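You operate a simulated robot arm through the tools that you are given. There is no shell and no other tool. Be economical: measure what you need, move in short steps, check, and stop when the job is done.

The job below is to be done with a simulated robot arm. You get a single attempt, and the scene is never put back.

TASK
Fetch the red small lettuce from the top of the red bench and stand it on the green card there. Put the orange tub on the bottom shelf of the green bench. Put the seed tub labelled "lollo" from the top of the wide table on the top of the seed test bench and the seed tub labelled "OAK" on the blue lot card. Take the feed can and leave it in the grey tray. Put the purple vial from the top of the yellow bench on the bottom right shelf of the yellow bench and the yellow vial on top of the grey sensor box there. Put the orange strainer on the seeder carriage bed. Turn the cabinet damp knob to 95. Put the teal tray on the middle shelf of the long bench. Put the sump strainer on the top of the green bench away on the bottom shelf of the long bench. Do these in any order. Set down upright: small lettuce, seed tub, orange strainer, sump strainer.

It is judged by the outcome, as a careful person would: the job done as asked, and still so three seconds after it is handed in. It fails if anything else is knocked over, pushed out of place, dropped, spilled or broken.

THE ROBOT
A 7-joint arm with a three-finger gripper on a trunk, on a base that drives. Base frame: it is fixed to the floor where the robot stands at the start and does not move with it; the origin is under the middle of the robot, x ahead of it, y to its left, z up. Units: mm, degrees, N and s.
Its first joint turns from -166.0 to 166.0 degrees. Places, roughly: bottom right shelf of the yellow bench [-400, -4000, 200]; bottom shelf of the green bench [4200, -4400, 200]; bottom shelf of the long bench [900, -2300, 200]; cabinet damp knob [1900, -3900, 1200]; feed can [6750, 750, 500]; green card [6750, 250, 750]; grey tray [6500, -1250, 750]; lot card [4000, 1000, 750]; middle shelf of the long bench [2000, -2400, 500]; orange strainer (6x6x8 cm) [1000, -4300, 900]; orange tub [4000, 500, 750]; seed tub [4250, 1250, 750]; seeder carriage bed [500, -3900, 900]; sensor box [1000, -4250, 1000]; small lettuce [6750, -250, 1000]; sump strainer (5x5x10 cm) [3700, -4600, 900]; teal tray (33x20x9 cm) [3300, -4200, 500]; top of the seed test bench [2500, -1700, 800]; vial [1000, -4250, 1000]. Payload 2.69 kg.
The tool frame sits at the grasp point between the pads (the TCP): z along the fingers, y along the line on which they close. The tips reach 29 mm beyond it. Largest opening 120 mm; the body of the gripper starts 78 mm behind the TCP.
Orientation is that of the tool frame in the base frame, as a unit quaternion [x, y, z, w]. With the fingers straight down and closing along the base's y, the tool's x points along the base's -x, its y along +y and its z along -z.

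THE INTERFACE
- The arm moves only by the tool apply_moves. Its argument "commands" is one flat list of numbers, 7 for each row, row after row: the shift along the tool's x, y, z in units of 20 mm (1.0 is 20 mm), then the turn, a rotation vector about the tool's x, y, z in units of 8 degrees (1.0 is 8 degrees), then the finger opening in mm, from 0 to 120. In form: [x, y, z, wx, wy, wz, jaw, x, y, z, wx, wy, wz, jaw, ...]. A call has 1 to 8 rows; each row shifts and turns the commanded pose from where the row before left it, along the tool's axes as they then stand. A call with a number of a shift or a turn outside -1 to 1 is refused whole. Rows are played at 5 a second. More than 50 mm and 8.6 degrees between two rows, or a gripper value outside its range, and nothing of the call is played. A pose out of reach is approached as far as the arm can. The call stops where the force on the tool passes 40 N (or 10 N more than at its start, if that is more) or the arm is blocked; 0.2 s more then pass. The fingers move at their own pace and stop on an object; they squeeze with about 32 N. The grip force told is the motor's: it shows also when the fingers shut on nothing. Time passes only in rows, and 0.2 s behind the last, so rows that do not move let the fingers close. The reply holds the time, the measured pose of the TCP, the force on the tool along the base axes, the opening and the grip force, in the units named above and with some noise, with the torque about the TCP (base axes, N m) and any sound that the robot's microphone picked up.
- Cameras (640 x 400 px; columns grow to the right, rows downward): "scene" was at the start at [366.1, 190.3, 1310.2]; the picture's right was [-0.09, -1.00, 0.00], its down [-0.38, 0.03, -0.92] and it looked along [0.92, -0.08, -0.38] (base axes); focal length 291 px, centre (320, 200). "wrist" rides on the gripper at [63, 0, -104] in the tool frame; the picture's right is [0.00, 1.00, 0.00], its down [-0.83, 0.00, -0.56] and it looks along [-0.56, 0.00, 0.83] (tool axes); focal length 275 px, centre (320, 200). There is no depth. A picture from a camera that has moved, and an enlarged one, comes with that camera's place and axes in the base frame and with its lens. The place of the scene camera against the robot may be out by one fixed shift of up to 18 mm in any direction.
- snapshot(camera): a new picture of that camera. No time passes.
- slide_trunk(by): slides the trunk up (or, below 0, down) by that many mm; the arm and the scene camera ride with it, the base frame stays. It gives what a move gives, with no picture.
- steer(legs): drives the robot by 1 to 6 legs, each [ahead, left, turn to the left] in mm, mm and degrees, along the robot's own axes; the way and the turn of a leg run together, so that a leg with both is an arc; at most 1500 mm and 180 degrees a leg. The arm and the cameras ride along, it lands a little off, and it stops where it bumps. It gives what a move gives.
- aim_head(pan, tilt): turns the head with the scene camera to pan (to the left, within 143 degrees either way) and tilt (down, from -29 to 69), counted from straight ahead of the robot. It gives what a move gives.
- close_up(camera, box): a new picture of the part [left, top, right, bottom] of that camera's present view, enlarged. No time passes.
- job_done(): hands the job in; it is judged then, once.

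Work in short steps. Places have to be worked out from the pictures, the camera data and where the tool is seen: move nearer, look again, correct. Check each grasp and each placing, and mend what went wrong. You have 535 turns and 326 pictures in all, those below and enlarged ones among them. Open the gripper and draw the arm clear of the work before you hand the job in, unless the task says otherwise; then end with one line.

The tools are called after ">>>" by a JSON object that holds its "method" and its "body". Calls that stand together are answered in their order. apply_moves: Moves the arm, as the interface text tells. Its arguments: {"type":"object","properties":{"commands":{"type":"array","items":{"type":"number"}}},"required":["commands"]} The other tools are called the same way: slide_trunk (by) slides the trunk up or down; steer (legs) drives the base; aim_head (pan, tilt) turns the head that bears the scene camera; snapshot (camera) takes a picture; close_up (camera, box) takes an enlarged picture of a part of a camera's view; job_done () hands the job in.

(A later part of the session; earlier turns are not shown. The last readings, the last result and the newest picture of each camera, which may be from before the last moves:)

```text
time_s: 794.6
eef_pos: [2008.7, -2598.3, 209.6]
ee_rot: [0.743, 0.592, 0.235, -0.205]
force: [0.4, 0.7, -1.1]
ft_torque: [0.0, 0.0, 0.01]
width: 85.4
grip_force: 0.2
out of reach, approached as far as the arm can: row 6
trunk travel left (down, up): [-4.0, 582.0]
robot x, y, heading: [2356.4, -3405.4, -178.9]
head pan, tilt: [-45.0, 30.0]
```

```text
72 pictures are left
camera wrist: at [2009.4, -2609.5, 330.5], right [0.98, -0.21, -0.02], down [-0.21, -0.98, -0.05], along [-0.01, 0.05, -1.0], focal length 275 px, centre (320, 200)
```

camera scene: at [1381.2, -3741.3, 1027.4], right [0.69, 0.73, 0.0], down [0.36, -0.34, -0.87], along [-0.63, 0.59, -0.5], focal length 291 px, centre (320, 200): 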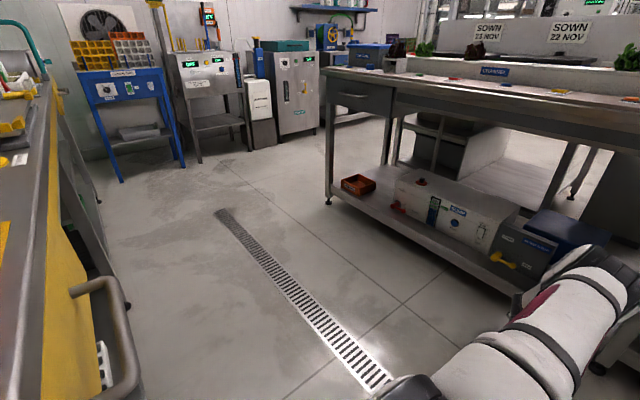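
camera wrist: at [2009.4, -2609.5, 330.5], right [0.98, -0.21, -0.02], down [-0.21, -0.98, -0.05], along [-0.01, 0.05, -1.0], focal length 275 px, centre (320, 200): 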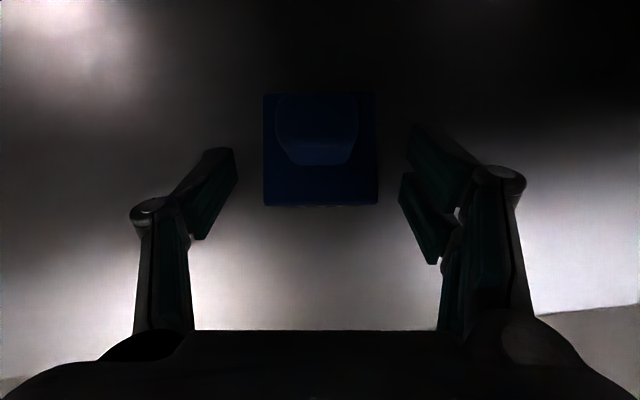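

Centred. Close, lift slightly and pull out.

>>> {"method": "apply_moves", "body": {"commands": [0, 0, 0, 0, 0, 0, 60, 0, 0, 0, 0, 0, 0, 30, 0, 0, 0, 0, 0, 0, 30, 0, 0, 0, 0, 0, 0, 30, 0.3, 0, -0.405, 0, 0, 0, 30, 0.3, 0, -0.405, 0, 0, 0, 30]}}

>>> {"method": "steer", "body": {"legs": [[0, 230, 0]]}}

>>> {"method": "apply_moves", "body": {"commands": [0.588, 0, -0.809, 0, 0, 0, 30, 0.588, 0, -0.809, 0, 0, 0, 30]}}

>>> {"method": "steer", "body": {"legs": [[1060, 0, -1]]}}

>>> {"method": "snapshot", "body": {"camera": "wrist"}}

>>> {"method": "snapshot", "body": {"camera": "scene"}}

```text
time_s: 796.0
eef_pos: [2008.7, -2597.5, 230.4]
ee_rot: [0.741, 0.593, 0.238, -0.206]
force: [0.5, -0.3, -0.5]
ft_torque: [0.01, 0.0, -0.03]
width: 45.3
grip_force: 32.2
trunk travel left (down, up): [-4.0, 582.0]
robot x, y, heading: [2355.6, -3402.8, -178.9]
head pan, tilt: [-45.0, 30.0]
```

```text
time_s: 797.8
eef_pos: [2012.4, -2825.0, 229.8]
ee_rot: [0.741, 0.594, 0.237, -0.206]
force: [0.4, -0.3, -0.8]
ft_torque: [-0.04, 0.0, 0.04]
width: 45.0
grip_force: 31.9
trunk travel left (down, up): [-4.0, 582.0]
robot x, y, heading: [2359.8, -3628.7, -178.6]
head pan, tilt: [-45.0, 30.0]
```

```text
time_s: 798.4
eef_pos: [2014.2, -2826.9, 271.2]
ee_rot: [0.742, 0.593, 0.236, -0.206]
force: [-0.6, -0.9, -0.1]
ft_torque: [0.01, -0.02, 0.01]
width: 44.9
grip_force: 31.9
trunk travel left (down, up): [-4.0, 582.0]
robot x, y, heading: [2359.1, -3636.9, -178.6]
head pan, tilt: [-45.0, 30.0]
```

```text
time_s: 802.0
eef_pos: [1346.2, -2815.2, 270.4]
ee_rot: [0.73, 0.608, 0.232, -0.21]
force: [0.3, -0.4, -0.5]
ft_torque: [-0.03, -0.04, 0.03]
width: 45.1
grip_force: 32.2
trunk travel left (down, up): [-4.0, 582.0]
robot x, y, heading: [1722.8, -3608.4, -176.8]
head pan, tilt: [-45.0, 30.0]
stopped in leg 1: the robot was blocked; the commanded pose is now the measured one
```

```text
71 pictures are left
camera wrist: at [1347.8, -2825.0, 391.6], right [0.98, -0.17, -0.02], down [-0.17, -0.98, -0.05], along [-0.01, 0.05, -1.0], focal length 275 px, centre (320, 200)
```

wrist: 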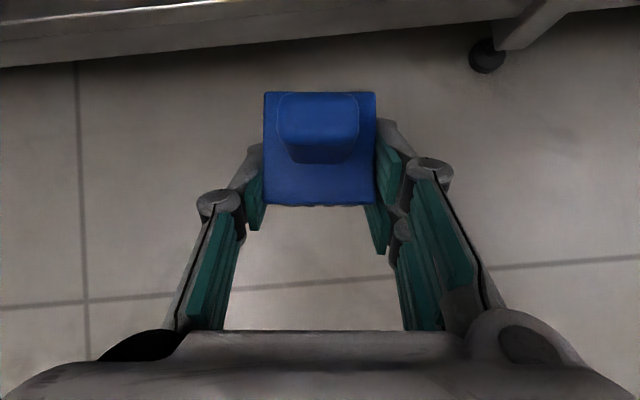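

```text
70 pictures are left
camera scene: at [1378.8, -3744.8, 1027.8], right [0.67, 0.75, 0.0], down [0.37, -0.33, -0.87], along [-0.65, 0.58, -0.5], focal length 291 px, centre (320, 200)
```

scene: 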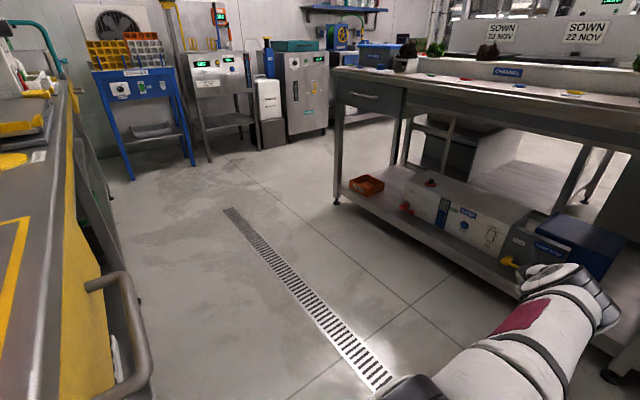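

The base touched the yellow bench's drawer handle on the left. Strafe right 110 mm, then go 400 mm west.

>>> {"method": "steer", "body": {"legs": [[0, -110, -2.5], [390, 0, 0]]}}

>>> {"method": "aim_head", "body": {"pan": -75, "tilt": 35}}

>>> {"method": "snapshot", "body": {"camera": "wrist"}}

>>> {"method": "snapshot", "body": {"camera": "scene"}}

```text
time_s: 805.2
eef_pos: [985.8, -2697.1, 271.0]
ee_rot: [0.743, 0.592, 0.237, -0.206]
force: [0.7, 0.7, -1.1]
ft_torque: [-0.01, 0.0, 0.0]
width: 44.8
grip_force: 32.1
trunk travel left (down, up): [-4.0, 582.0]
robot x, y, heading: [1328.5, -3508.0, -179.2]
head pan, tilt: [-45.0, 30.0]
```

```text
time_s: 806.2
eef_pos: [985.7, -2697.8, 270.3]
ee_rot: [0.743, 0.591, 0.236, -0.205]
force: [-0.5, -0.6, -1.5]
ft_torque: [-0.01, -0.01, -0.01]
width: 45.4
grip_force: 31.8
trunk travel left (down, up): [-4.0, 582.0]
robot x, y, heading: [1325.0, -3505.9, -179.0]
head pan, tilt: [-75.0, 35.0]
```

```text
69 pictures are left
camera wrist: at [986.2, -2708.6, 391.8], right [0.98, -0.21, -0.02], down [-0.21, -0.98, -0.05], along [-0.01, 0.05, -1.0], focal length 275 px, centre (320, 200)
```

wrist: 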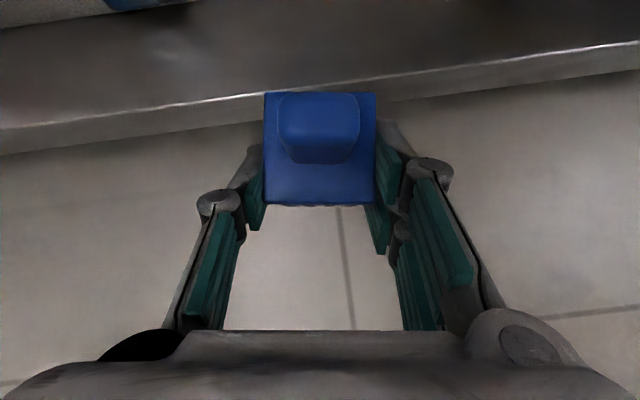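

```text
68 pictures are left
camera scene: at [1018.2, -3607.1, 1019.6], right [0.96, 0.27, 0.0], down [0.16, -0.55, -0.82], along [-0.22, 0.79, -0.57], focal length 291 px, centre (320, 200)
```

scene: 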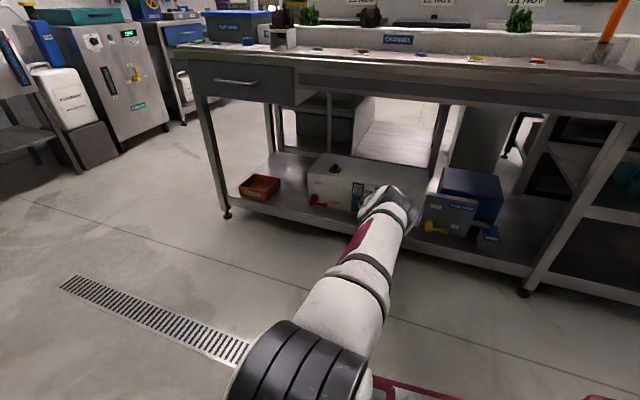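

Shelf edge here is y≈−2597; boxes start ≈−2490. Strafe in 110 mm and look.

>>> {"method": "steer", "body": {"legs": [[0, -115, 0]]}}

>>> {"method": "snapshot", "body": {"camera": "wrist"}}

```text
time_s: 807.4
eef_pos: [981.7, -2583.7, 271.9]
ee_rot: [0.742, 0.592, 0.236, -0.206]
force: [-0.4, -0.3, -0.9]
ft_torque: [0.0, -0.03, 0.01]
width: 44.9
grip_force: 32.1
trunk travel left (down, up): [-4.0, 582.0]
robot x, y, heading: [1327.0, -3393.3, -179.0]
head pan, tilt: [-75.0, 35.0]
```

```text
67 pictures are left
camera wrist: at [981.1, -2595.4, 391.7], right [0.98, -0.21, -0.02], down [-0.21, -0.98, -0.05], along [-0.01, 0.05, -1.0], focal length 275 px, centre (320, 200)
```

wrist: 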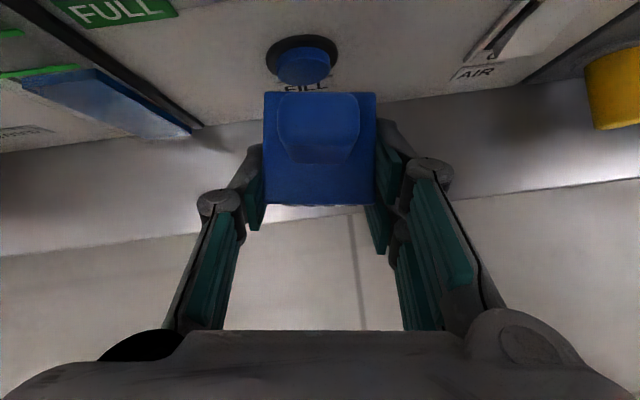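

Strip of ~86 mm free; a blue button protrudes straight behind, so shift 40 mm east, in 23 mm, then lower.

>>> {"method": "apply_moves", "body": {"commands": [0, 1, 0, 0, 0, 0, 30, 0.4, 1, 0.3, 0, 0, 0, 30, 0.5, 0, 0.35, 0, 0, 0, 30, -0.588, 0, 0.809, 0, 0, 0, 30, -0.588, 0, 0.809, 0, 0, 0, 30, -0.3, 0, 0.4, 0, 0, 0, 30]}}

>>> {"method": "snapshot", "body": {"camera": "wrist"}}

```text
time_s: 808.8
eef_pos: [1028.9, -2578.3, 226.1]
ee_rot: [0.743, 0.592, 0.237, -0.205]
force: [-0.5, -0.5, -1.0]
ft_torque: [-0.01, 0.0, -0.03]
width: 45.1
grip_force: 31.6
out of reach, approached as far as the arm can: row 5, 6
trunk travel left (down, up): [-4.0, 582.0]
robot x, y, heading: [1323.3, -3392.6, -178.9]
head pan, tilt: [-75.0, 35.0]
```

```text
66 pictures are left
camera wrist: at [1028.7, -2589.6, 346.7], right [0.98, -0.21, -0.02], down [-0.21, -0.98, -0.05], along [-0.01, 0.05, -1.0], focal length 275 px, centre (320, 200)
```

wrist: 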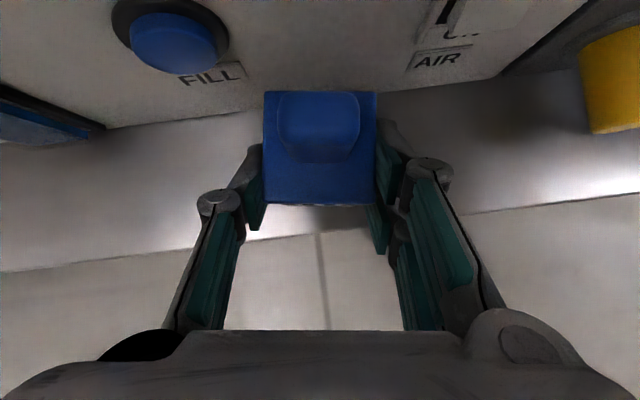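

Nearly centred in the strip; nudge 10 mm in with the base and lower to contact.

>>> {"method": "steer", "body": {"legs": [[0, -12, 0]]}}

>>> {"method": "apply_moves", "body": {"commands": [-0.147, 0, 0.2, 0, 0, 0, 30, -0.147, 0, 0.2, 0, 0, 0, 30, -0.1, 0, 0.14, 0, 0, 0, 30]}}

>>> {"method": "apply_moves", "body": {"commands": [-0.118, 0, 0.162, 0, 0, 0, 30, -0.118, 0, 0.162, 0, 0, 0, 30]}}

>>> {"method": "apply_moves", "body": {"commands": [-0.118, 0, 0.162, 0, 0, 0, 30, -0.118, 0, 0.162, 0, 0, 0, 30]}}

```text
time_s: 809.5
eef_pos: [1028.3, -2566.8, 226.1]
ee_rot: [0.742, 0.593, 0.236, -0.206]
force: [-0.5, 0.2, -1.0]
ft_torque: [0.05, -0.01, -0.01]
width: 45.1
grip_force: 31.4
trunk travel left (down, up): [-4.0, 582.0]
robot x, y, heading: [1328.0, -3381.0, -178.9]
head pan, tilt: [-75.0, 35.0]
```

```text
time_s: 810.4
eef_pos: [1031.1, -2572.2, 212.8]
ee_rot: [0.742, 0.592, 0.237, -0.206]
force: [0.0, 0.5, -0.1]
ft_torque: [0.02, -0.04, -0.04]
width: 45.0
grip_force: 32.5
out of reach, approached as far as the arm can: row 1, 2
trunk travel left (down, up): [-4.0, 582.0]
robot x, y, heading: [1323.8, -3381.4, -179.0]
head pan, tilt: [-75.0, 35.0]
```

```text
time_s: 811.0
eef_pos: [1030.9, -2573.0, 211.9]
ee_rot: [0.742, 0.592, 0.237, -0.205]
force: [-0.1, 1.3, -0.9]
ft_torque: [-0.01, 0.03, -0.01]
width: 45.5
grip_force: 32.2
out of reach, approached as far as the arm can: row 1, 2
trunk travel left (down, up): [-4.0, 582.0]
robot x, y, heading: [1325.4, -3383.5, -179.1]
head pan, tilt: [-75.0, 35.0]
```

```text
time_s: 811.5
eef_pos: [1032.7, -2573.2, 209.0]
ee_rot: [0.741, 0.592, 0.239, -0.21]
force: [-4.1, 7.8, 25.5]
ft_torque: [0.38, -0.25, 0.13]
width: 45.7
grip_force: 32.4
out of reach, approached as far as the arm can: row 2
trunk travel left (down, up): [-4.0, 582.0]
robot x, y, heading: [1323.0, -3376.9, -178.8]
head pan, tilt: [-75.0, 35.0]
```

Contact. Release and back out.

>>> {"method": "apply_moves", "body": {"commands": [0.06, 0, -0.08, 0, 0, 0, 30, 0, 0, 0, 0, 0, 0, 60, 0, 0, 0, 0, 0, 0, 85, 0, 0, 0, 0, 0, 0, 85, -0.3, 0, -0.9, 0, 0, 0, 85, -0.3, 0, -0.9, 0, 0, 0, 85, -0.3, 0, -0.9, 0, 0, 0, 85, -0.3, 0, -0.9, 0, 0, 0, 85]}}

>>> {"method": "snapshot", "body": {"camera": "wrist"}}

```text
time_s: 813.4
eef_pos: [1020.4, -2637.2, 248.8]
ee_rot: [0.743, 0.593, 0.235, -0.205]
force: [-0.1, 0.5, 0.6]
ft_torque: [0.01, 0.03, 0.02]
width: 85.0
grip_force: 0.0
trunk travel left (down, up): [-4.0, 582.0]
robot x, y, heading: [1324.9, -3377.9, -179.0]
head pan, tilt: [-75.0, 35.0]
```

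```text
65 pictures are left
camera wrist: at [1020.5, -2648.1, 368.5], right [0.98, -0.21, -0.02], down [-0.21, -0.98, -0.05], along [-0.01, 0.05, -1.0], focal length 275 px, centre (320, 200)
```

wrist: 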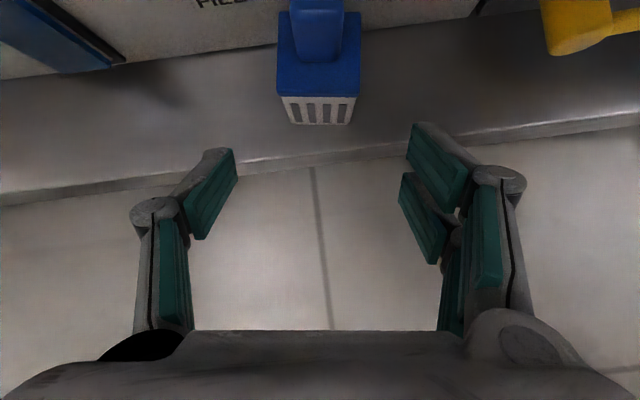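

Strainer is well placed. Retract the arm from under the bench, raise, and look at the yellow bench.

>>> {"method": "steer", "body": {"legs": [[0, 110, 0]]}}

>>> {"method": "apply_moves", "body": {"commands": [-0.809, 0, -0.588, 0, 0, 0, 85, -0.809, 0, -0.588, 0, 0, 0, 85, -0.809, 0, -0.588, 0, 0, 0, 85, -0.809, 0, -0.588, 0, 0, 0, 85, -0.809, 0, -0.588, 0, 0, 0, 85, -0.809, 0, -0.588, 0, 0, 0, 85, -0.809, 0, -0.588, 0, 0, 0, 85, -0.809, 0, -0.588, 0, 0, 0, 85]}}

>>> {"method": "slide_trunk", "body": {"by": 400}}

>>> {"method": "aim_head", "body": {"pan": 60, "tilt": 30}}

>>> {"method": "snapshot", "body": {"camera": "scene"}}

```text
time_s: 814.5
eef_pos: [1023.0, -2745.2, 248.8]
ee_rot: [0.742, 0.592, 0.237, -0.206]
force: [-0.4, -0.6, -0.3]
ft_torque: [-0.05, -0.01, -0.02]
width: 85.3
grip_force: 0.0
trunk travel left (down, up): [-4.0, 582.0]
robot x, y, heading: [1327.4, -3491.5, -179.1]
head pan, tilt: [-75.0, 35.0]
```

```text
time_s: 816.3
eef_pos: [986.7, -2901.8, 247.1]
ee_rot: [0.742, 0.592, 0.237, -0.206]
force: [0.2, 0.4, 0.0]
ft_torque: [-0.03, 0.03, -0.03]
width: 85.3
grip_force: 0.2
trunk travel left (down, up): [-4.0, 582.0]
robot x, y, heading: [1326.0, -3490.7, -179.2]
head pan, tilt: [-75.0, 35.0]
```

```text
time_s: 820.2
eef_pos: [988.3, -2902.7, 647.7]
ee_rot: [0.742, 0.592, 0.236, -0.206]
force: [0.2, 0.7, -0.1]
ft_torque: [-0.02, 0.02, -0.02]
width: 84.9
grip_force: 0.0
trunk travel left (down, up): [-404.0, 182.0]
robot x, y, heading: [1329.1, -3489.5, -179.1]
head pan, tilt: [-75.0, 35.0]
```

```text
time_s: 822.3
eef_pos: [988.6, -2903.0, 647.3]
ee_rot: [0.742, 0.593, 0.236, -0.206]
force: [-0.3, 0.6, 0.9]
ft_torque: [0.0, 0.02, 0.01]
width: 85.2
grip_force: 0.1
trunk travel left (down, up): [-404.0, 182.0]
robot x, y, heading: [1327.7, -3486.0, -178.9]
head pan, tilt: [60.0, 30.0]
```

```text
64 pictures are left
camera scene: at [1093.6, -3753.6, 1426.5], right [-0.87, 0.48, 0.0], down [0.24, 0.44, -0.87], along [-0.42, -0.76, -0.5], focal length 291 px, centre (320, 200)
```

scene: 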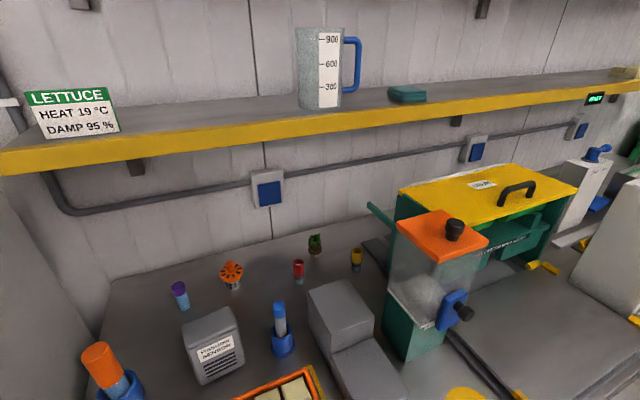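

I zoom in on the yellow bench items.

>>> {"method": "close_up", "body": {"camera": "scene", "box": [60, 220, 380, 400]}}

>>> {"method": "aim_head", "body": {"pan": 35, "tilt": 30}}

>>> {"method": "snapshot", "body": {"camera": "scene"}}

```text
2.00 times, centred on (220, 310) of scene
camera zoom: at [1093.6, -3753.6, 1426.5], right [-0.87, 0.48, 0.0], down [0.24, 0.44, -0.87], along [-0.42, -0.76, -0.5], focal length 581 px, centre (520, -20)
```

zoom: 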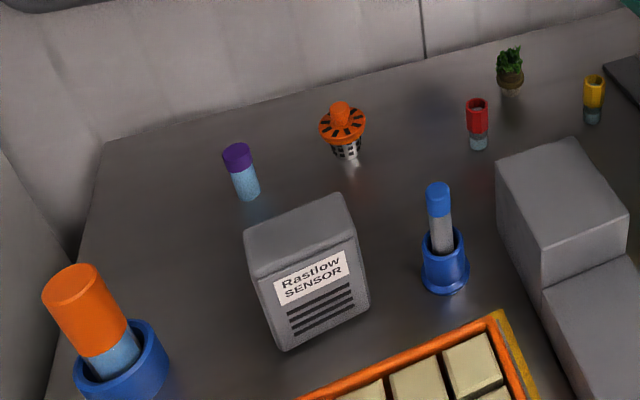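

```text
time_s: 823.2
eef_pos: [988.8, -2902.2, 646.9]
ee_rot: [0.742, 0.593, 0.236, -0.206]
force: [0.6, 0.2, 0.0]
ft_torque: [0.02, 0.02, -0.01]
width: 85.1
grip_force: 0.0
trunk travel left (down, up): [-404.0, 182.0]
robot x, y, heading: [1327.7, -3486.9, -178.9]
head pan, tilt: [35.0, 30.0]
```

```text
62 pictures are left
camera scene: at [1064.4, -3727.8, 1426.5], right [-0.59, 0.81, 0.0], down [0.4, 0.29, -0.87], along [-0.7, -0.51, -0.5], focal length 291 px, centre (320, 200)
```

scene: 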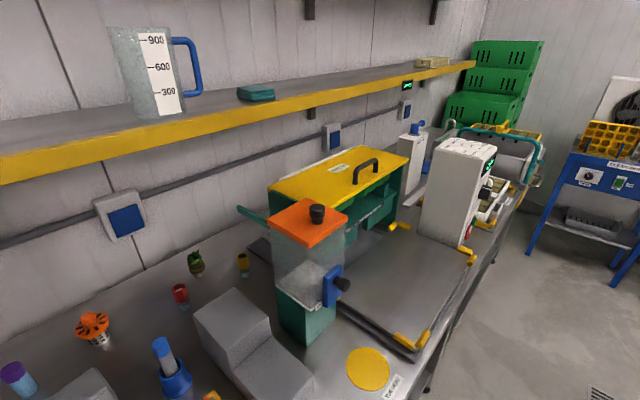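

Items located: purple vial ≈(1148,−4316), orange strainer ≈(1028,−4323), sensor box ≈(1107,−4152), yellow vial ≈(721,−4225); the seeder bed is the grey plate with yellow brackets. I need heading 0; drive to the open west end to turn around.

>>> {"method": "apply_moves", "body": {"commands": [-0.809, 0, -0.588, 0, 0, 0, 85, -0.809, 0, -0.588, 0, 0, 0, 85, -0.809, 0, -0.588, 0, 0, 0, 85, -0.809, 0, -0.588, 0, 0, 0, 85, -0.809, 0, -0.588, 0, 0, 0, 85, -0.809, 0, -0.588, 0, 0, 0, 85, -0.809, 0, -0.588, 0, 0, 0, 85]}}

>>> {"method": "slide_trunk", "body": {"by": 180}}

>>> {"method": "steer", "body": {"legs": [[1400, -180, 0], [250, -50, 0]]}}

>>> {"method": "aim_head", "body": {"pan": 0, "tilt": 35}}

>>> {"method": "snapshot", "body": {"camera": "scene"}}

```text
time_s: 824.8
eef_pos: [958.9, -3040.7, 647.8]
ee_rot: [0.743, 0.592, 0.236, -0.205]
force: [-0.7, 0.5, -0.2]
ft_torque: [0.0, 0.03, -0.01]
width: 84.8
grip_force: 0.1
trunk travel left (down, up): [-404.0, 182.0]
robot x, y, heading: [1324.3, -3489.8, -178.9]
head pan, tilt: [35.0, 30.0]
```

```text
time_s: 826.8
eef_pos: [956.5, -3041.1, 825.3]
ee_rot: [0.742, 0.593, 0.236, -0.206]
force: [-0.8, 0.4, 0.1]
ft_torque: [0.01, 0.01, -0.02]
width: 85.1
grip_force: 0.0
trunk travel left (down, up): [-584.0, 2.0]
robot x, y, heading: [1328.8, -3491.5, -178.8]
head pan, tilt: [35.0, 30.0]
```

```text
time_s: 835.4
eef_pos: [-689.9, -2804.7, 825.3]
ee_rot: [0.749, 0.584, 0.238, -0.203]
force: [0.3, 0.1, -0.1]
ft_torque: [0.05, 0.03, 0.01]
width: 85.1
grip_force: 0.0
trunk travel left (down, up): [-584.0, 2.0]
robot x, y, heading: [-331.1, -3265.7, 179.4]
head pan, tilt: [35.0, 30.0]
```

```text
time_s: 836.4
eef_pos: [-690.9, -2803.9, 826.9]
ee_rot: [0.749, 0.583, 0.239, -0.203]
force: [0.1, 0.4, -0.4]
ft_torque: [-0.01, 0.02, -0.01]
width: 84.8
grip_force: 0.1
trunk travel left (down, up): [-584.0, 2.0]
robot x, y, heading: [-332.7, -3262.0, 179.5]
head pan, tilt: [0.0, 35.0]
```

```text
61 pictures are left
camera scene: at [-439.1, -3443.5, 1598.7], right [0.01, 1.0, 0.0], down [0.57, 0.0, -0.82], along [-0.82, 0.01, -0.57], focal length 291 px, centre (320, 200)
```

scene: 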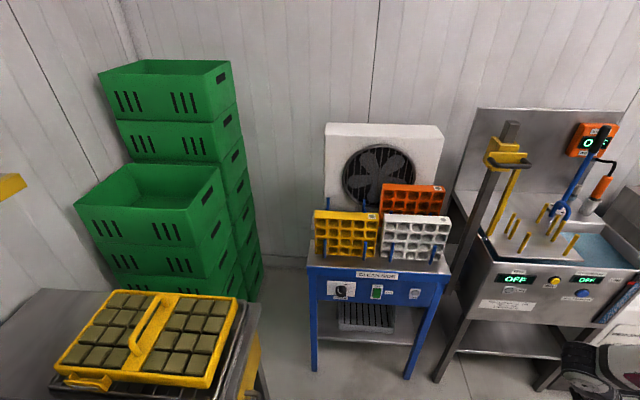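

Room is fine. Shift 100 mm north and turn clockwise to heading 0.

>>> {"method": "steer", "body": {"legs": [[0, -110, 0], [0, 0, -90], [0, 0, -89.5]]}}

>>> {"method": "aim_head", "body": {"pan": -60, "tilt": 35}}

>>> {"method": "snapshot", "body": {"camera": "scene"}}

```text
time_s: 845.1
eef_pos: [42.8, -3599.5, 826.9]
ee_rot: [-0.597, 0.739, -0.207, -0.236]
force: [-0.2, -0.2, -0.1]
ft_torque: [0.0, 0.0, -0.01]
width: 85.2
grip_force: 0.0
trunk travel left (down, up): [-584.0, 2.0]
robot x, y, heading: [-327.0, -3158.7, 1.9]
head pan, tilt: [0.0, 35.0]
```

```text
time_s: 846.4
eef_pos: [42.5, -3598.1, 825.7]
ee_rot: [-0.597, 0.739, -0.207, -0.235]
force: [-0.9, -0.5, 0.6]
ft_torque: [-0.01, -0.01, -0.02]
width: 85.1
grip_force: 0.1
trunk travel left (down, up): [-584.0, 2.0]
robot x, y, heading: [-334.1, -3155.1, 1.7]
head pan, tilt: [-60.0, 35.0]
```

```text
60 pictures are left
camera scene: at [-255.8, -3030.2, 1598.7], right [-0.85, -0.53, 0.0], down [-0.3, 0.49, -0.82], along [0.43, -0.7, -0.57], focal length 291 px, centre (320, 200)
```

scene: 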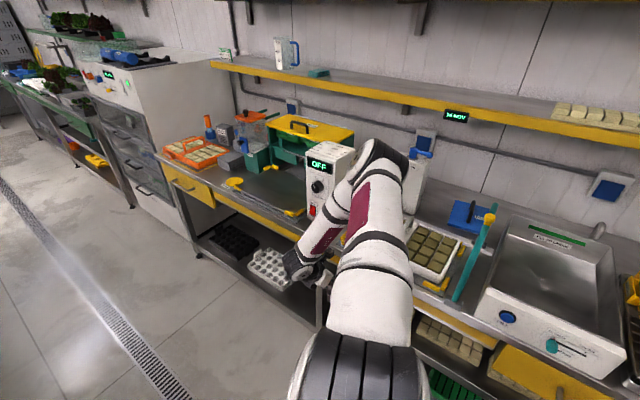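

Raise the arm, then drive alongside the yellow bench near the vials.

>>> {"method": "apply_moves", "body": {"commands": [0.588, 0, -0.809, 0, 0, 0, 85, 0.588, 0, -0.809, 0, 0, 0, 85, 0.588, 0, -0.809, 0, 0, 0, 85, 0.588, 0, -0.809, 0, 0, 0, 85, 0.588, 0, -0.809, 0, 0, 0, 85, 0.588, 0, -0.809, 0, 0, 0, 85, 0.588, 0, -0.809, 0, 0, 0, 85, 0.588, 0, -0.809, 0, 0, 0, 85]}}

>>> {"method": "apply_moves", "body": {"commands": [0.588, 0, -0.809, 0, 0, 0, 85, 0.588, 0, -0.809, 0, 0, 0, 85, 0.588, 0, -0.809, 0, 0, 0, 85, 0.588, 0, -0.809, 0, 0, 0, 85]}}

>>> {"method": "steer", "body": {"legs": [[1000, -100, -1.7], [0, -310, 0]]}}

>>> {"method": "snapshot", "body": {"camera": "wrist"}}

>>> {"method": "snapshot", "body": {"camera": "scene"}}

```text
time_s: 848.2
eef_pos: [36.5, -3598.4, 986.9]
ee_rot: [-0.597, 0.738, -0.208, -0.236]
force: [1.2, -0.1, 0.5]
ft_torque: [0.01, -0.02, 0.0]
width: 84.8
grip_force: 0.1
trunk travel left (down, up): [-584.0, 2.0]
robot x, y, heading: [-331.6, -3154.9, 1.8]
head pan, tilt: [-60.0, 35.0]
```

```text
time_s: 849.2
eef_pos: [36.9, -3597.9, 1063.4]
ee_rot: [-0.597, 0.739, -0.207, -0.234]
force: [1.0, -0.4, -0.3]
ft_torque: [-0.02, 0.0, 0.0]
width: 85.0
grip_force: 0.0
trunk travel left (down, up): [-584.0, 2.0]
robot x, y, heading: [-334.0, -3152.9, 1.8]
head pan, tilt: [-60.0, 35.0]
```

```text
time_s: 856.0
eef_pos: [1021.7, -3971.5, 1064.1]
ee_rot: [-0.578, 0.753, -0.2, -0.241]
force: [-0.1, 1.1, -0.1]
ft_torque: [0.04, 0.02, 0.02]
width: 85.1
grip_force: 0.1
trunk travel left (down, up): [-584.0, 2.0]
robot x, y, heading: [676.5, -3507.0, -1.1]
head pan, tilt: [-60.0, 35.0]
stopped in leg 2: the robot was blocked; the commanded pose is now the measured one
```

```text
59 pictures are left
camera wrist: at [1022.4, -3959.0, 1184.5], right [-0.97, 0.25, -0.02], down [0.25, 0.97, -0.05], along [0.01, -0.05, -1.0], focal length 275 px, centre (320, 200)
```

wrist: 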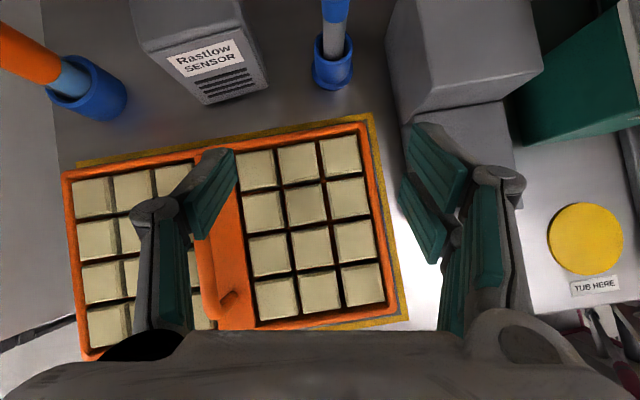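

```text
58 pictures are left
camera scene: at [758.1, -3388.9, 1598.7], right [-0.87, -0.48, 0.0], down [-0.28, 0.5, -0.82], along [0.4, -0.72, -0.57], focal length 291 px, centre (320, 200)
```

scene: 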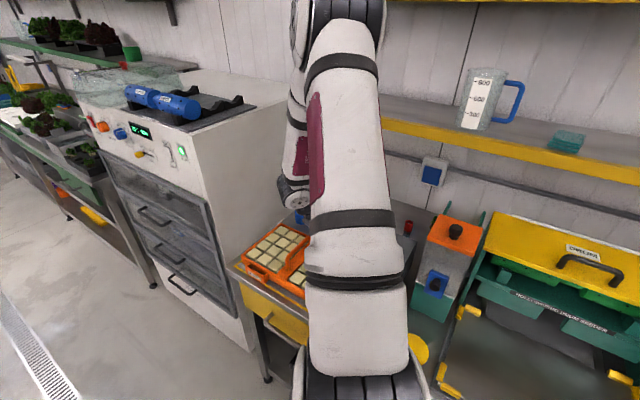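

The drawer handle limits the base at y≈−3500. I back off slightly, square the tool's yaw, and extend toward the strainer.

>>> {"method": "steer", "body": {"legs": [[0, 15, 1]]}}

>>> {"method": "apply_moves", "body": {"commands": [0, 0, 0, 0.53, 0, -0.73, 85, 0, 0, 0, 0.53, 0, -0.73, 85, 0.809, 0, 0.588, 0, 0, 0, 85, 0.809, 0, 0.588, 0, 0, 0, 85, 0.809, 0, 0.588, 0, 0, 0, 85, 0.809, 0, 0.588, 0, 0, 0, 85, 0.809, 0, 0.588, 0, 0, 0, 85, 0.809, 0, 0.588, 0, 0, 0, 85]}}

>>> {"method": "snapshot", "body": {"camera": "wrist"}}

```text
time_s: 856.7
eef_pos: [1031.0, -3949.0, 1064.6]
ee_rot: [-0.584, 0.749, -0.203, -0.239]
force: [0.9, -0.2, 0.2]
ft_torque: [-0.01, -0.03, 0.0]
width: 84.9
grip_force: 0.0
trunk travel left (down, up): [-584.0, 2.0]
robot x, y, heading: [678.2, -3496.2, -0.0]
head pan, tilt: [-60.0, 35.0]
```

```text
time_s: 858.5
eef_pos: [1031.9, -4069.1, 1067.5]
ee_rot: [0.673, -0.668, 0.232, 0.214]
force: [0.1, -0.1, 0.4]
ft_torque: [-0.01, 0.01, 0.01]
width: 84.9
grip_force: 0.1
trunk travel left (down, up): [-584.0, 2.0]
robot x, y, heading: [676.5, -3497.0, 0.2]
head pan, tilt: [-60.0, 35.0]
```

```text
57 pictures are left
camera wrist: at [1028.7, -4056.6, 1187.1], right [-1.0, -0.02, -0.02], down [-0.02, 1.0, -0.05], along [0.02, -0.05, -1.0], focal length 275 px, centre (320, 200)
```

wrist: 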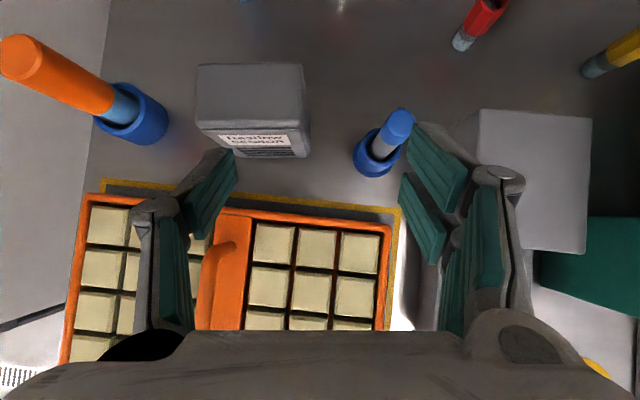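

Bench z≈835; sensor box top ≈(1092,−4155,957). Strainer ≈(1010,−4325). Raise the arm, drop the trunk for better reach, and extend.

>>> {"method": "apply_moves", "body": {"commands": [0.588, 0, -0.809, 0, 0, 0, 85, 0.588, 0, -0.809, 0, 0, 0, 85, 0.588, 0, -0.809, 0, 0, 0, 85, 0.588, 0, -0.809, 0, 0, 0, 85, 0.588, 0, -0.809, 0, 0, 0, 85, 0.588, 0, -0.809, 0, 0, 0, 85, 0.588, 0, -0.809, 0, 0, 0, 85, 0.588, 0, -0.809, 0, 0, 0, 85]}}

>>> {"method": "slide_trunk", "body": {"by": -190}}

>>> {"method": "apply_moves", "body": {"commands": [0.809, 0, 0.588, 0, 0, 0, 85, 0.809, 0, 0.588, 0, 0, 0, 85, 0.809, 0, 0.588, 0, 0, 0, 85, 0.809, 0, 0.588, 0, 0, 0, 85, 0.809, 0, 0.588, 0, 0, 0, 85, 0.809, 0, 0.588, 0, 0, 0, 85]}}

>>> {"method": "snapshot", "body": {"camera": "wrist"}}

```text
time_s: 860.3
eef_pos: [1027.5, -4065.1, 1226.5]
ee_rot: [0.673, -0.668, 0.232, 0.215]
force: [0.4, -0.1, -0.6]
ft_torque: [0.01, 0.03, -0.01]
width: 84.8
grip_force: 0.0
trunk travel left (down, up): [-584.0, 2.0]
robot x, y, heading: [681.1, -3492.1, -0.0]
head pan, tilt: [-60.0, 35.0]
```

```text
time_s: 862.4
eef_pos: [1028.8, -4069.2, 1036.5]
ee_rot: [0.674, -0.667, 0.232, 0.215]
force: [-0.1, 0.0, 0.3]
ft_torque: [0.0, -0.01, 0.05]
width: 85.0
grip_force: 0.0
trunk travel left (down, up): [-394.0, 192.0]
robot x, y, heading: [679.2, -3494.5, -0.2]
head pan, tilt: [-60.0, 35.0]
```

```text
time_s: 863.8
eef_pos: [1030.0, -4189.1, 1037.8]
ee_rot: [0.674, -0.668, 0.232, 0.215]
force: [-0.5, -0.5, 0.5]
ft_torque: [0.01, 0.01, 0.02]
width: 84.6
grip_force: 0.0
trunk travel left (down, up): [-394.0, 192.0]
robot x, y, heading: [675.6, -3494.4, 0.2]
head pan, tilt: [-60.0, 35.0]
```

```text
56 pictures are left
camera wrist: at [1027.3, -4176.6, 1158.3], right [-1.0, -0.02, -0.02], down [-0.02, 1.0, -0.05], along [0.02, -0.05, -1.0], focal length 275 px, centre (320, 200)
```

wrist: 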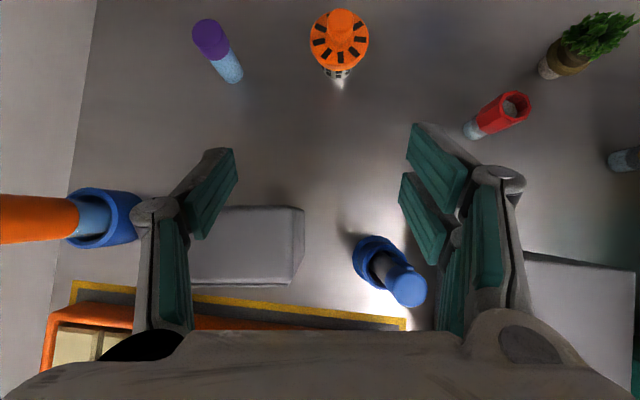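

Strainer centre ≈(1016,−4342). Advance 160 mm along the approach.

>>> {"method": "apply_moves", "body": {"commands": [0.09, 0.09, 1, 0, 0, 0, 85, 0.09, 0.09, 1, 0, 0, 0, 85, 0.09, 0.09, 1, 0, 0, 0, 85, 0.09, 0.09, 1, 0, 0, 0, 85, 0.09, 0.09, 1, 0, 0, 0, 85, 0.09, 0.09, 1, 0, 0, 0, 85, 0.09, 0.09, 1, 0, 0, 0, 85, 0.09, 0.09, 1, 0, 0, 0, 85]}}

>>> {"method": "snapshot", "body": {"camera": "wrist"}}

```text
time_s: 865.6
eef_pos: [1019.8, -4296.5, 919.6]
ee_rot: [0.674, -0.667, 0.233, 0.215]
force: [0.1, 0.6, 0.9]
ft_torque: [0.0, -0.01, 0.0]
width: 84.9
grip_force: 0.1
trunk travel left (down, up): [-394.0, 192.0]
robot x, y, heading: [676.7, -3497.0, -0.1]
head pan, tilt: [-60.0, 35.0]
```

```text
55 pictures are left
camera wrist: at [1016.8, -4284.3, 1039.5], right [-1.0, -0.02, -0.02], down [-0.02, 1.0, -0.05], along [0.02, -0.05, -1.0], focal length 275 px, centre (320, 200)
```

wrist: 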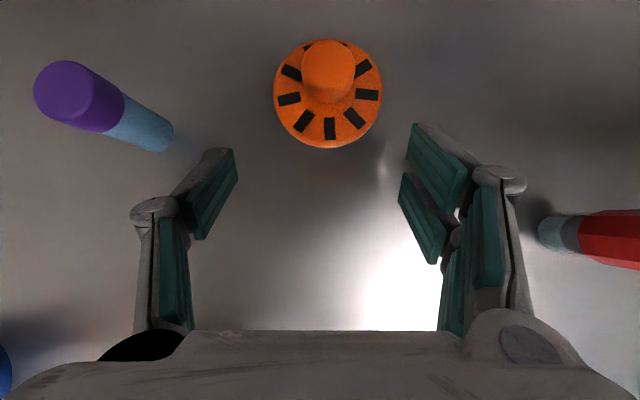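

Final advance 75 mm, then close below the flange.

>>> {"method": "apply_moves", "body": {"commands": [0.15, 0.04, 0.94, 0, 0, 0, 85, 0.15, 0.04, 0.94, 0, 0, 0, 85, 0.15, 0.04, 0.94, 0, 0, 0, 85, 0.15, 0.04, 0.94, 0, 0, 0, 85]}}

>>> {"method": "apply_moves", "body": {"commands": [0, 0, 0, 0, 0, 0, 60, 0, 0, 0, 0, 0, 0, 20, 0, 0, 0, 0, 0, 0, 20, 0, 0, 0, 0, 0, 0, 20]}}

>>> {"method": "snapshot", "body": {"camera": "wrist"}}

```text
time_s: 866.6
eef_pos: [1018.8, -4351.5, 870.5]
ee_rot: [0.672, -0.668, 0.237, 0.216]
force: [2.0, 9.3, 26.1]
ft_torque: [0.34, -1.39, 0.74]
width: 96.0
grip_force: 20.3
trunk travel left (down, up): [-394.0, 192.0]
robot x, y, heading: [677.5, -3493.4, -0.2]
head pan, tilt: [-60.0, 35.0]
```

```text
time_s: 867.0
eef_pos: [1027.1, -4353.7, 876.6]
ee_rot: [0.672, -0.665, 0.243, 0.216]
force: [0.3, 4.3, 23.7]
ft_torque: [0.27, 0.34, -0.11]
width: 57.5
grip_force: 44.5
trunk travel left (down, up): [-394.0, 192.0]
robot x, y, heading: [677.4, -3493.6, -0.0]
head pan, tilt: [-60.0, 35.0]
stopped in row 1: the force on the tool passed its limit at 56 N (the readings are from after the stop); the commanded pose is now the measured one
```

```text
54 pictures are left
camera wrist: at [1022.1, -4338.5, 996.7], right [-1.0, -0.02, -0.03], down [-0.02, 1.0, -0.07], along [0.03, -0.07, -1.0], focal length 275 px, centre (320, 200)
```

wrist: 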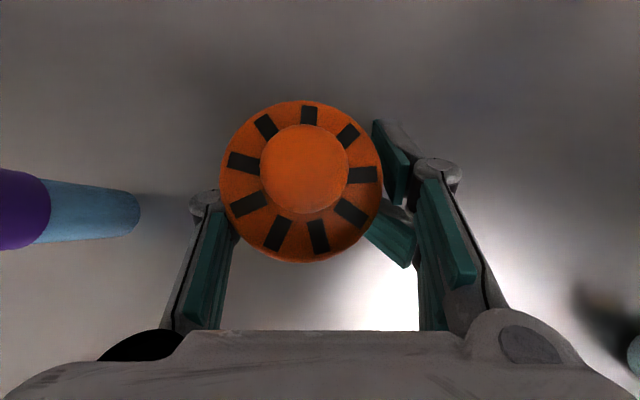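

The tips touched the bench (it's a bit higher); the fingers now hold the flange. Let the grip settle and lift slightly to check.

>>> {"method": "apply_moves", "body": {"commands": [0.1, 0, -0.15, 0, 0, 0, 20, 0, 0, 0, 0, 0, 0, 20, 0.3, 0, -0.4, 0, 0, 0, 20, 0.3, 0, -0.4, 0, 0, 0, 20]}}

>>> {"method": "snapshot", "body": {"camera": "wrist"}}

```text
time_s: 868.0
eef_pos: [1026.1, -4349.1, 891.0]
ee_rot: [0.673, -0.668, 0.237, 0.213]
force: [0.1, 0.9, -0.8]
ft_torque: [0.0, 0.01, -0.05]
width: 45.2
grip_force: 31.7
trunk travel left (down, up): [-394.0, 192.0]
robot x, y, heading: [677.6, -3493.7, -0.1]
head pan, tilt: [-60.0, 35.0]
```

```text
53 pictures are left
camera wrist: at [1021.7, -4336.6, 1011.4], right [-1.0, -0.02, -0.03], down [-0.02, 1.0, -0.06], along [0.03, -0.06, -1.0], focal length 275 px, centre (320, 200)
```

wrist: 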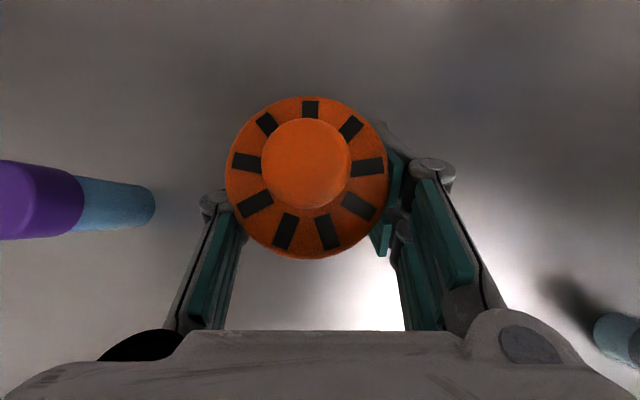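

Gripped on the body (45 mm) and lifted. Raise, retract over the bench, and bring it toward the seeder bed.

>>> {"method": "apply_moves", "body": {"commands": [0.588, 0, -0.809, 0, 0, 0, 20, 0.588, 0, -0.809, 0, 0, 0, 20, 0.588, 0, -0.809, 0, 0, 0, 20, 0.588, 0, -0.809, 0, 0, 0, 20, 0.588, 0, -0.809, 0, 0, 0, 20, 0.588, 0, -0.809, 0, 0, 0, 20, 0.588, 0, -0.809, 0, 0, 0, 20, 0.588, 0, -0.809, 0, 0, 0, 20]}}

>>> {"method": "apply_moves", "body": {"commands": [-0.809, 0, -0.588, 0, 0, 0, 20, -0.809, 0, -0.588, 0, 0, 0, 20, -0.809, 0, -0.588, 0, 0, 0, 20, -0.809, 0, -0.588, 0, 0, 0, 20, -0.809, 0, -0.588, 0, 0, 0, 20, -0.809, 0, -0.588, 0, 0, 0, 20, -0.809, 0, -0.588, 0, 0, 0, 20, -0.809, 0, -0.588, 0, 0, 0, 20]}}

>>> {"method": "apply_moves", "body": {"commands": [-0.809, 0, -0.588, 0, 0, 0, 20, -0.809, 0, -0.588, 0, 0, 0, 20, -0.809, 0, -0.588, 0, 0, 0, 20, -0.809, 0, -0.588, 0, 0, 0, 20, -0.809, 0, -0.588, 0, 0, 0, 20, -0.809, 0, -0.588, 0, 0, 0, 20, -0.809, 0, -0.588, 0, 0, 0, 20, -0.809, 0, -0.588, 0, 0, 0, 20]}}

>>> {"method": "slide_trunk", "body": {"by": 190}}

>>> {"method": "steer", "body": {"legs": [[0, 130, 0], [-470, 0, 0]]}}

>>> {"method": "snapshot", "body": {"camera": "wrist"}}

>>> {"method": "snapshot", "body": {"camera": "scene"}}

```text
time_s: 869.8
eef_pos: [1019.0, -4348.7, 1055.4]
ee_rot: [0.673, -0.667, 0.239, 0.212]
force: [-0.3, 0.2, -0.8]
ft_torque: [0.01, 0.01, -0.01]
width: 44.7
grip_force: 31.8
trunk travel left (down, up): [-394.0, 192.0]
robot x, y, heading: [673.6, -3493.0, 0.0]
head pan, tilt: [-60.0, 35.0]
```

```text
time_s: 871.6
eef_pos: [1017.9, -4189.3, 1051.3]
ee_rot: [0.673, -0.666, 0.24, 0.213]
force: [0.1, -0.1, -1.2]
ft_torque: [0.04, -0.02, 0.01]
width: 45.0
grip_force: 32.4
trunk travel left (down, up): [-394.0, 192.0]
robot x, y, heading: [675.5, -3492.1, 0.1]
head pan, tilt: [-60.0, 35.0]
```

```text
time_s: 873.4
eef_pos: [1015.2, -4029.0, 1047.1]
ee_rot: [0.673, -0.666, 0.241, 0.212]
force: [0.3, -0.1, -0.7]
ft_torque: [-0.01, -0.06, -0.02]
width: 45.0
grip_force: 32.5
trunk travel left (down, up): [-394.0, 192.0]
robot x, y, heading: [674.0, -3491.9, 0.1]
head pan, tilt: [-60.0, 35.0]
```

```text
time_s: 875.5
eef_pos: [1014.1, -4027.9, 1237.5]
ee_rot: [0.673, -0.666, 0.239, 0.213]
force: [0.7, -0.4, -1.1]
ft_torque: [0.03, 0.03, -0.01]
width: 44.1
grip_force: 32.1
trunk travel left (down, up): [-584.0, 2.0]
robot x, y, heading: [675.6, -3495.6, 0.0]
head pan, tilt: [-60.0, 35.0]
```

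```text
time_s: 879.1
eef_pos: [559.4, -3897.3, 1235.5]
ee_rot: [0.673, -0.666, 0.24, 0.214]
force: [-0.3, -0.2, 0.0]
ft_torque: [0.0, 0.01, 0.03]
width: 43.9
grip_force: 32.4
trunk travel left (down, up): [-584.0, 2.0]
robot x, y, heading: [218.9, -3363.8, 0.4]
head pan, tilt: [-60.0, 35.0]
```

```text
52 pictures are left
camera wrist: at [555.6, -3882.8, 1357.0], right [-1.0, -0.03, -0.03], down [-0.03, 1.0, -0.06], along [0.03, -0.06, -1.0], focal length 275 px, centre (320, 200)
```

wrist: 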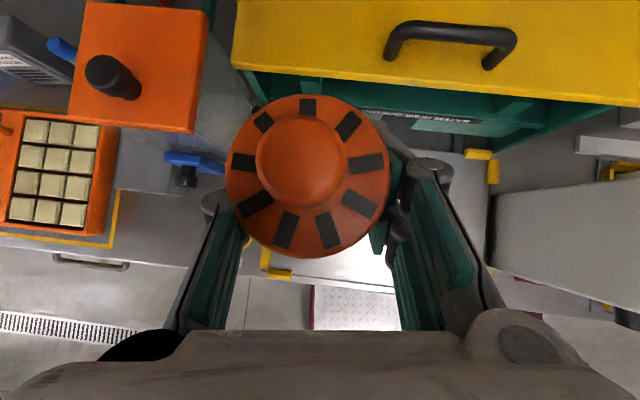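

```text
51 pictures are left
camera scene: at [300.7, -3242.2, 1598.6], right [-0.86, -0.5, 0.0], down [-0.29, 0.5, -0.82], along [0.41, -0.71, -0.57], focal length 291 px, centre (320, 200)
```

scene: 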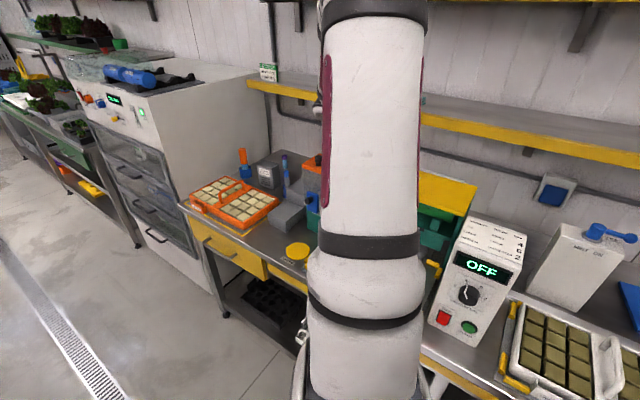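

The seeder bed spans about x 400–650, y −3980…−3800. Shift 25 mm and lower over it.

>>> {"method": "apply_moves", "body": {"commands": [0, 0.7, 0, 0, 0, 0, 20, 0, 0.6, 0, 0, 0, 0, 20]}}

>>> {"method": "slide_trunk", "body": {"by": -240}}

>>> {"method": "snapshot", "body": {"camera": "wrist"}}

>>> {"method": "aim_head", "body": {"pan": -40, "tilt": 40}}

>>> {"method": "snapshot", "body": {"camera": "scene"}}

```text
time_s: 879.7
eef_pos: [532.9, -3897.2, 1235.8]
ee_rot: [0.674, -0.665, 0.241, 0.213]
force: [0.4, -0.6, -0.2]
ft_torque: [-0.01, -0.01, 0.0]
width: 44.0
grip_force: 32.0
trunk travel left (down, up): [-584.0, 2.0]
robot x, y, heading: [220.7, -3367.7, 0.0]
head pan, tilt: [-60.0, 35.0]
```

```text
time_s: 882.2
eef_pos: [533.7, -3897.6, 994.5]
ee_rot: [0.675, -0.665, 0.24, 0.213]
force: [0.8, -1.1, -1.0]
ft_torque: [-0.01, 0.01, 0.01]
width: 45.1
grip_force: 31.6
trunk travel left (down, up): [-344.0, 242.0]
robot x, y, heading: [224.0, -3364.6, 0.1]
head pan, tilt: [-60.0, 35.0]
```

```text
50 pictures are left
camera wrist: at [529.6, -3883.4, 1116.3], right [-1.0, -0.03, -0.03], down [-0.03, 1.0, -0.06], along [0.03, -0.06, -1.0], focal length 275 px, centre (320, 200)
```

wrist: 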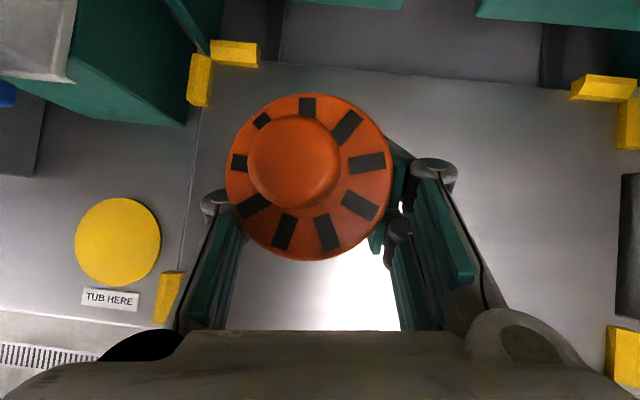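

```text
time_s: 883.0
eef_pos: [533.8, -3897.0, 996.5]
ee_rot: [0.674, -0.666, 0.24, 0.213]
force: [-0.3, 0.6, -0.8]
ft_torque: [-0.01, 0.0, 0.02]
width: 44.9
grip_force: 32.0
trunk travel left (down, up): [-344.0, 242.0]
robot x, y, heading: [221.4, -3364.9, 0.0]
head pan, tilt: [-40.0, 40.0]
```

```text
49 pictures are left
camera scene: at [531.3, -3220.0, 1351.4], right [-0.64, -0.77, 0.0], down [-0.49, 0.41, -0.77], along [0.59, -0.49, -0.64], focal length 291 px, centre (320, 200)
```

scene: 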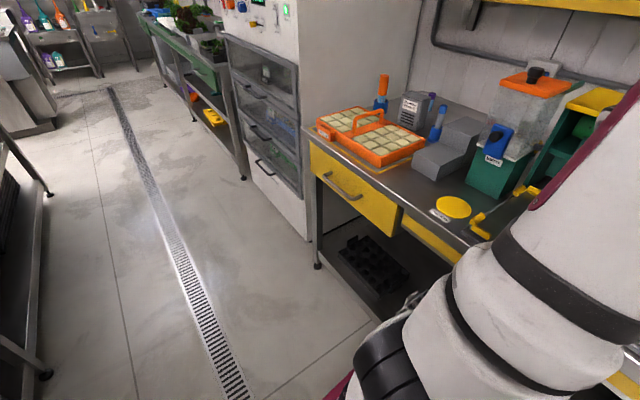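

Over the bed. Shift 30 mm toward its centre and lower stepwise to contact.

>>> {"method": "apply_moves", "body": {"commands": [0, 0.8, 0, 0, 0, 0, 20, 0, 0.7, 0, 0, 0, 0, 20, -0.588, 0, 0.809, 0, 0, 0, 20, -0.588, 0, 0.809, 0, 0, 0, 20, -0.29, 0, 0.4, 0, 0, 0, 20]}}

>>> {"method": "apply_moves", "body": {"commands": [-0.147, 0, 0.2, 0, 0, 0, 20, -0.147, 0, 0.2, 0, 0, 0, 20, -0.147, 0, 0.2, 0, 0, 0, 20]}}

>>> {"method": "apply_moves", "body": {"commands": [-0.147, 0, 0.2, 0, 0, 0, 20, -0.147, 0, 0.2, 0, 0, 0, 20, -0.147, 0, 0.2, 0, 0, 0, 20]}}

```text
time_s: 884.2
eef_pos: [506.1, -3898.6, 943.6]
ee_rot: [0.674, -0.665, 0.241, 0.213]
force: [0.3, 0.2, -1.1]
ft_torque: [-0.04, -0.02, -0.04]
width: 45.1
grip_force: 31.7
trunk travel left (down, up): [-344.0, 242.0]
robot x, y, heading: [223.1, -3363.9, -0.0]
head pan, tilt: [-40.0, 40.0]
```

```text
time_s: 885.0
eef_pos: [505.6, -3899.0, 930.2]
ee_rot: [0.673, -0.666, 0.241, 0.213]
force: [-0.6, -0.3, -0.7]
ft_torque: [0.01, 0.0, -0.01]
width: 45.0
grip_force: 32.0
trunk travel left (down, up): [-344.0, 242.0]
robot x, y, heading: [219.4, -3362.6, 0.4]
head pan, tilt: [-40.0, 40.0]
```

```text
time_s: 885.8
eef_pos: [505.0, -3900.5, 916.1]
ee_rot: [0.674, -0.665, 0.242, 0.213]
force: [0.3, -0.1, 10.4]
ft_torque: [0.04, 0.36, 0.04]
width: 44.7
grip_force: 32.1
trunk travel left (down, up): [-344.0, 242.0]
robot x, y, heading: [223.0, -3364.7, 0.2]
head pan, tilt: [-40.0, 40.0]
```

Contact. Press ~2 mm more to level it, then open gently.

>>> {"method": "apply_moves", "body": {"commands": [-0.07, 0, 0.1, 0, 0, 0, 20, 0, 0, 0, 0, 0, 0, 50, 0, 0, 0, 0, 0, 0, 56, 0, 0, 0, 0, 0, 0, 56]}}

>>> {"method": "snapshot", "body": {"camera": "wrist"}}

```text
time_s: 886.8
eef_pos: [505.5, -3898.3, 913.5]
ee_rot: [0.674, -0.665, 0.24, 0.213]
force: [-1.2, -6.4, 10.5]
ft_torque: [-0.17, 0.31, 0.18]
width: 60.5
grip_force: 0.4
trunk travel left (down, up): [-344.0, 242.0]
robot x, y, heading: [220.3, -3364.5, 0.4]
head pan, tilt: [-40.0, 40.0]
```

```text
48 pictures are left
camera wrist: at [501.9, -3885.1, 1033.2], right [-1.0, -0.03, -0.03], down [-0.03, 1.0, -0.06], along [0.03, -0.06, -1.0], focal length 275 px, centre (320, 200)
```

wrist: 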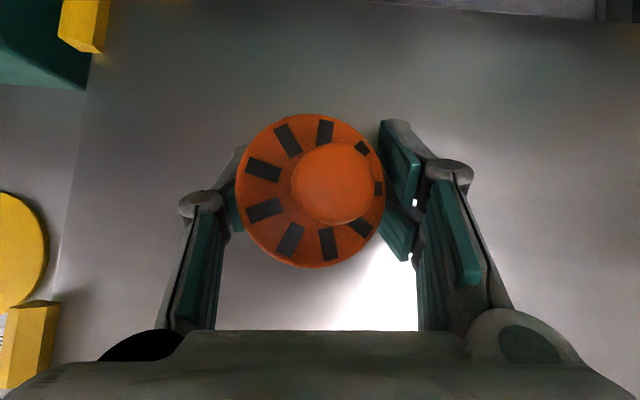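

It leans against a finger. Raise 4 mm and open wide so it can settle.

>>> {"method": "apply_moves", "body": {"commands": [0.1, 0, -0.15, 0, 0, 0, 60, 0, 0, 0, 0, 0, 0, 85, 0, 0, 0, 0, 0, 0, 85, 0, 0, 0, 0, 0, 0, 85]}}

>>> {"method": "snapshot", "body": {"camera": "wrist"}}

```text
time_s: 887.8
eef_pos: [507.2, -3899.1, 915.9]
ee_rot: [0.673, -0.666, 0.24, 0.213]
force: [0.8, -0.5, -0.7]
ft_torque: [-0.03, -0.04, -0.02]
width: 85.1
grip_force: 0.4
trunk travel left (down, up): [-344.0, 242.0]
robot x, y, heading: [219.8, -3364.6, 0.2]
head pan, tilt: [-40.0, 40.0]
```

```text
47 pictures are left
camera wrist: at [502.4, -3885.0, 1036.6], right [-1.0, -0.03, -0.03], down [-0.03, 1.0, -0.06], along [0.03, -0.06, -1.0], focal length 275 px, centre (320, 200)
```

wrist: 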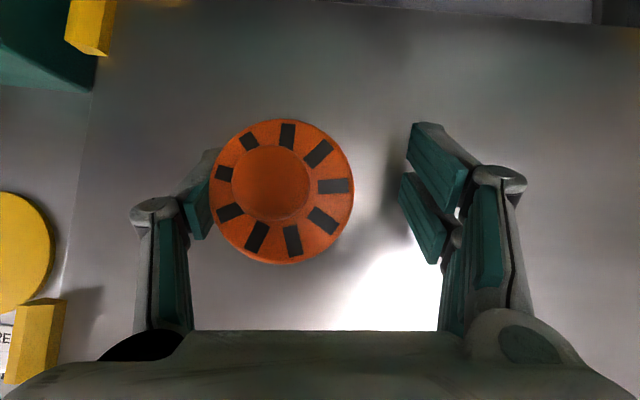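

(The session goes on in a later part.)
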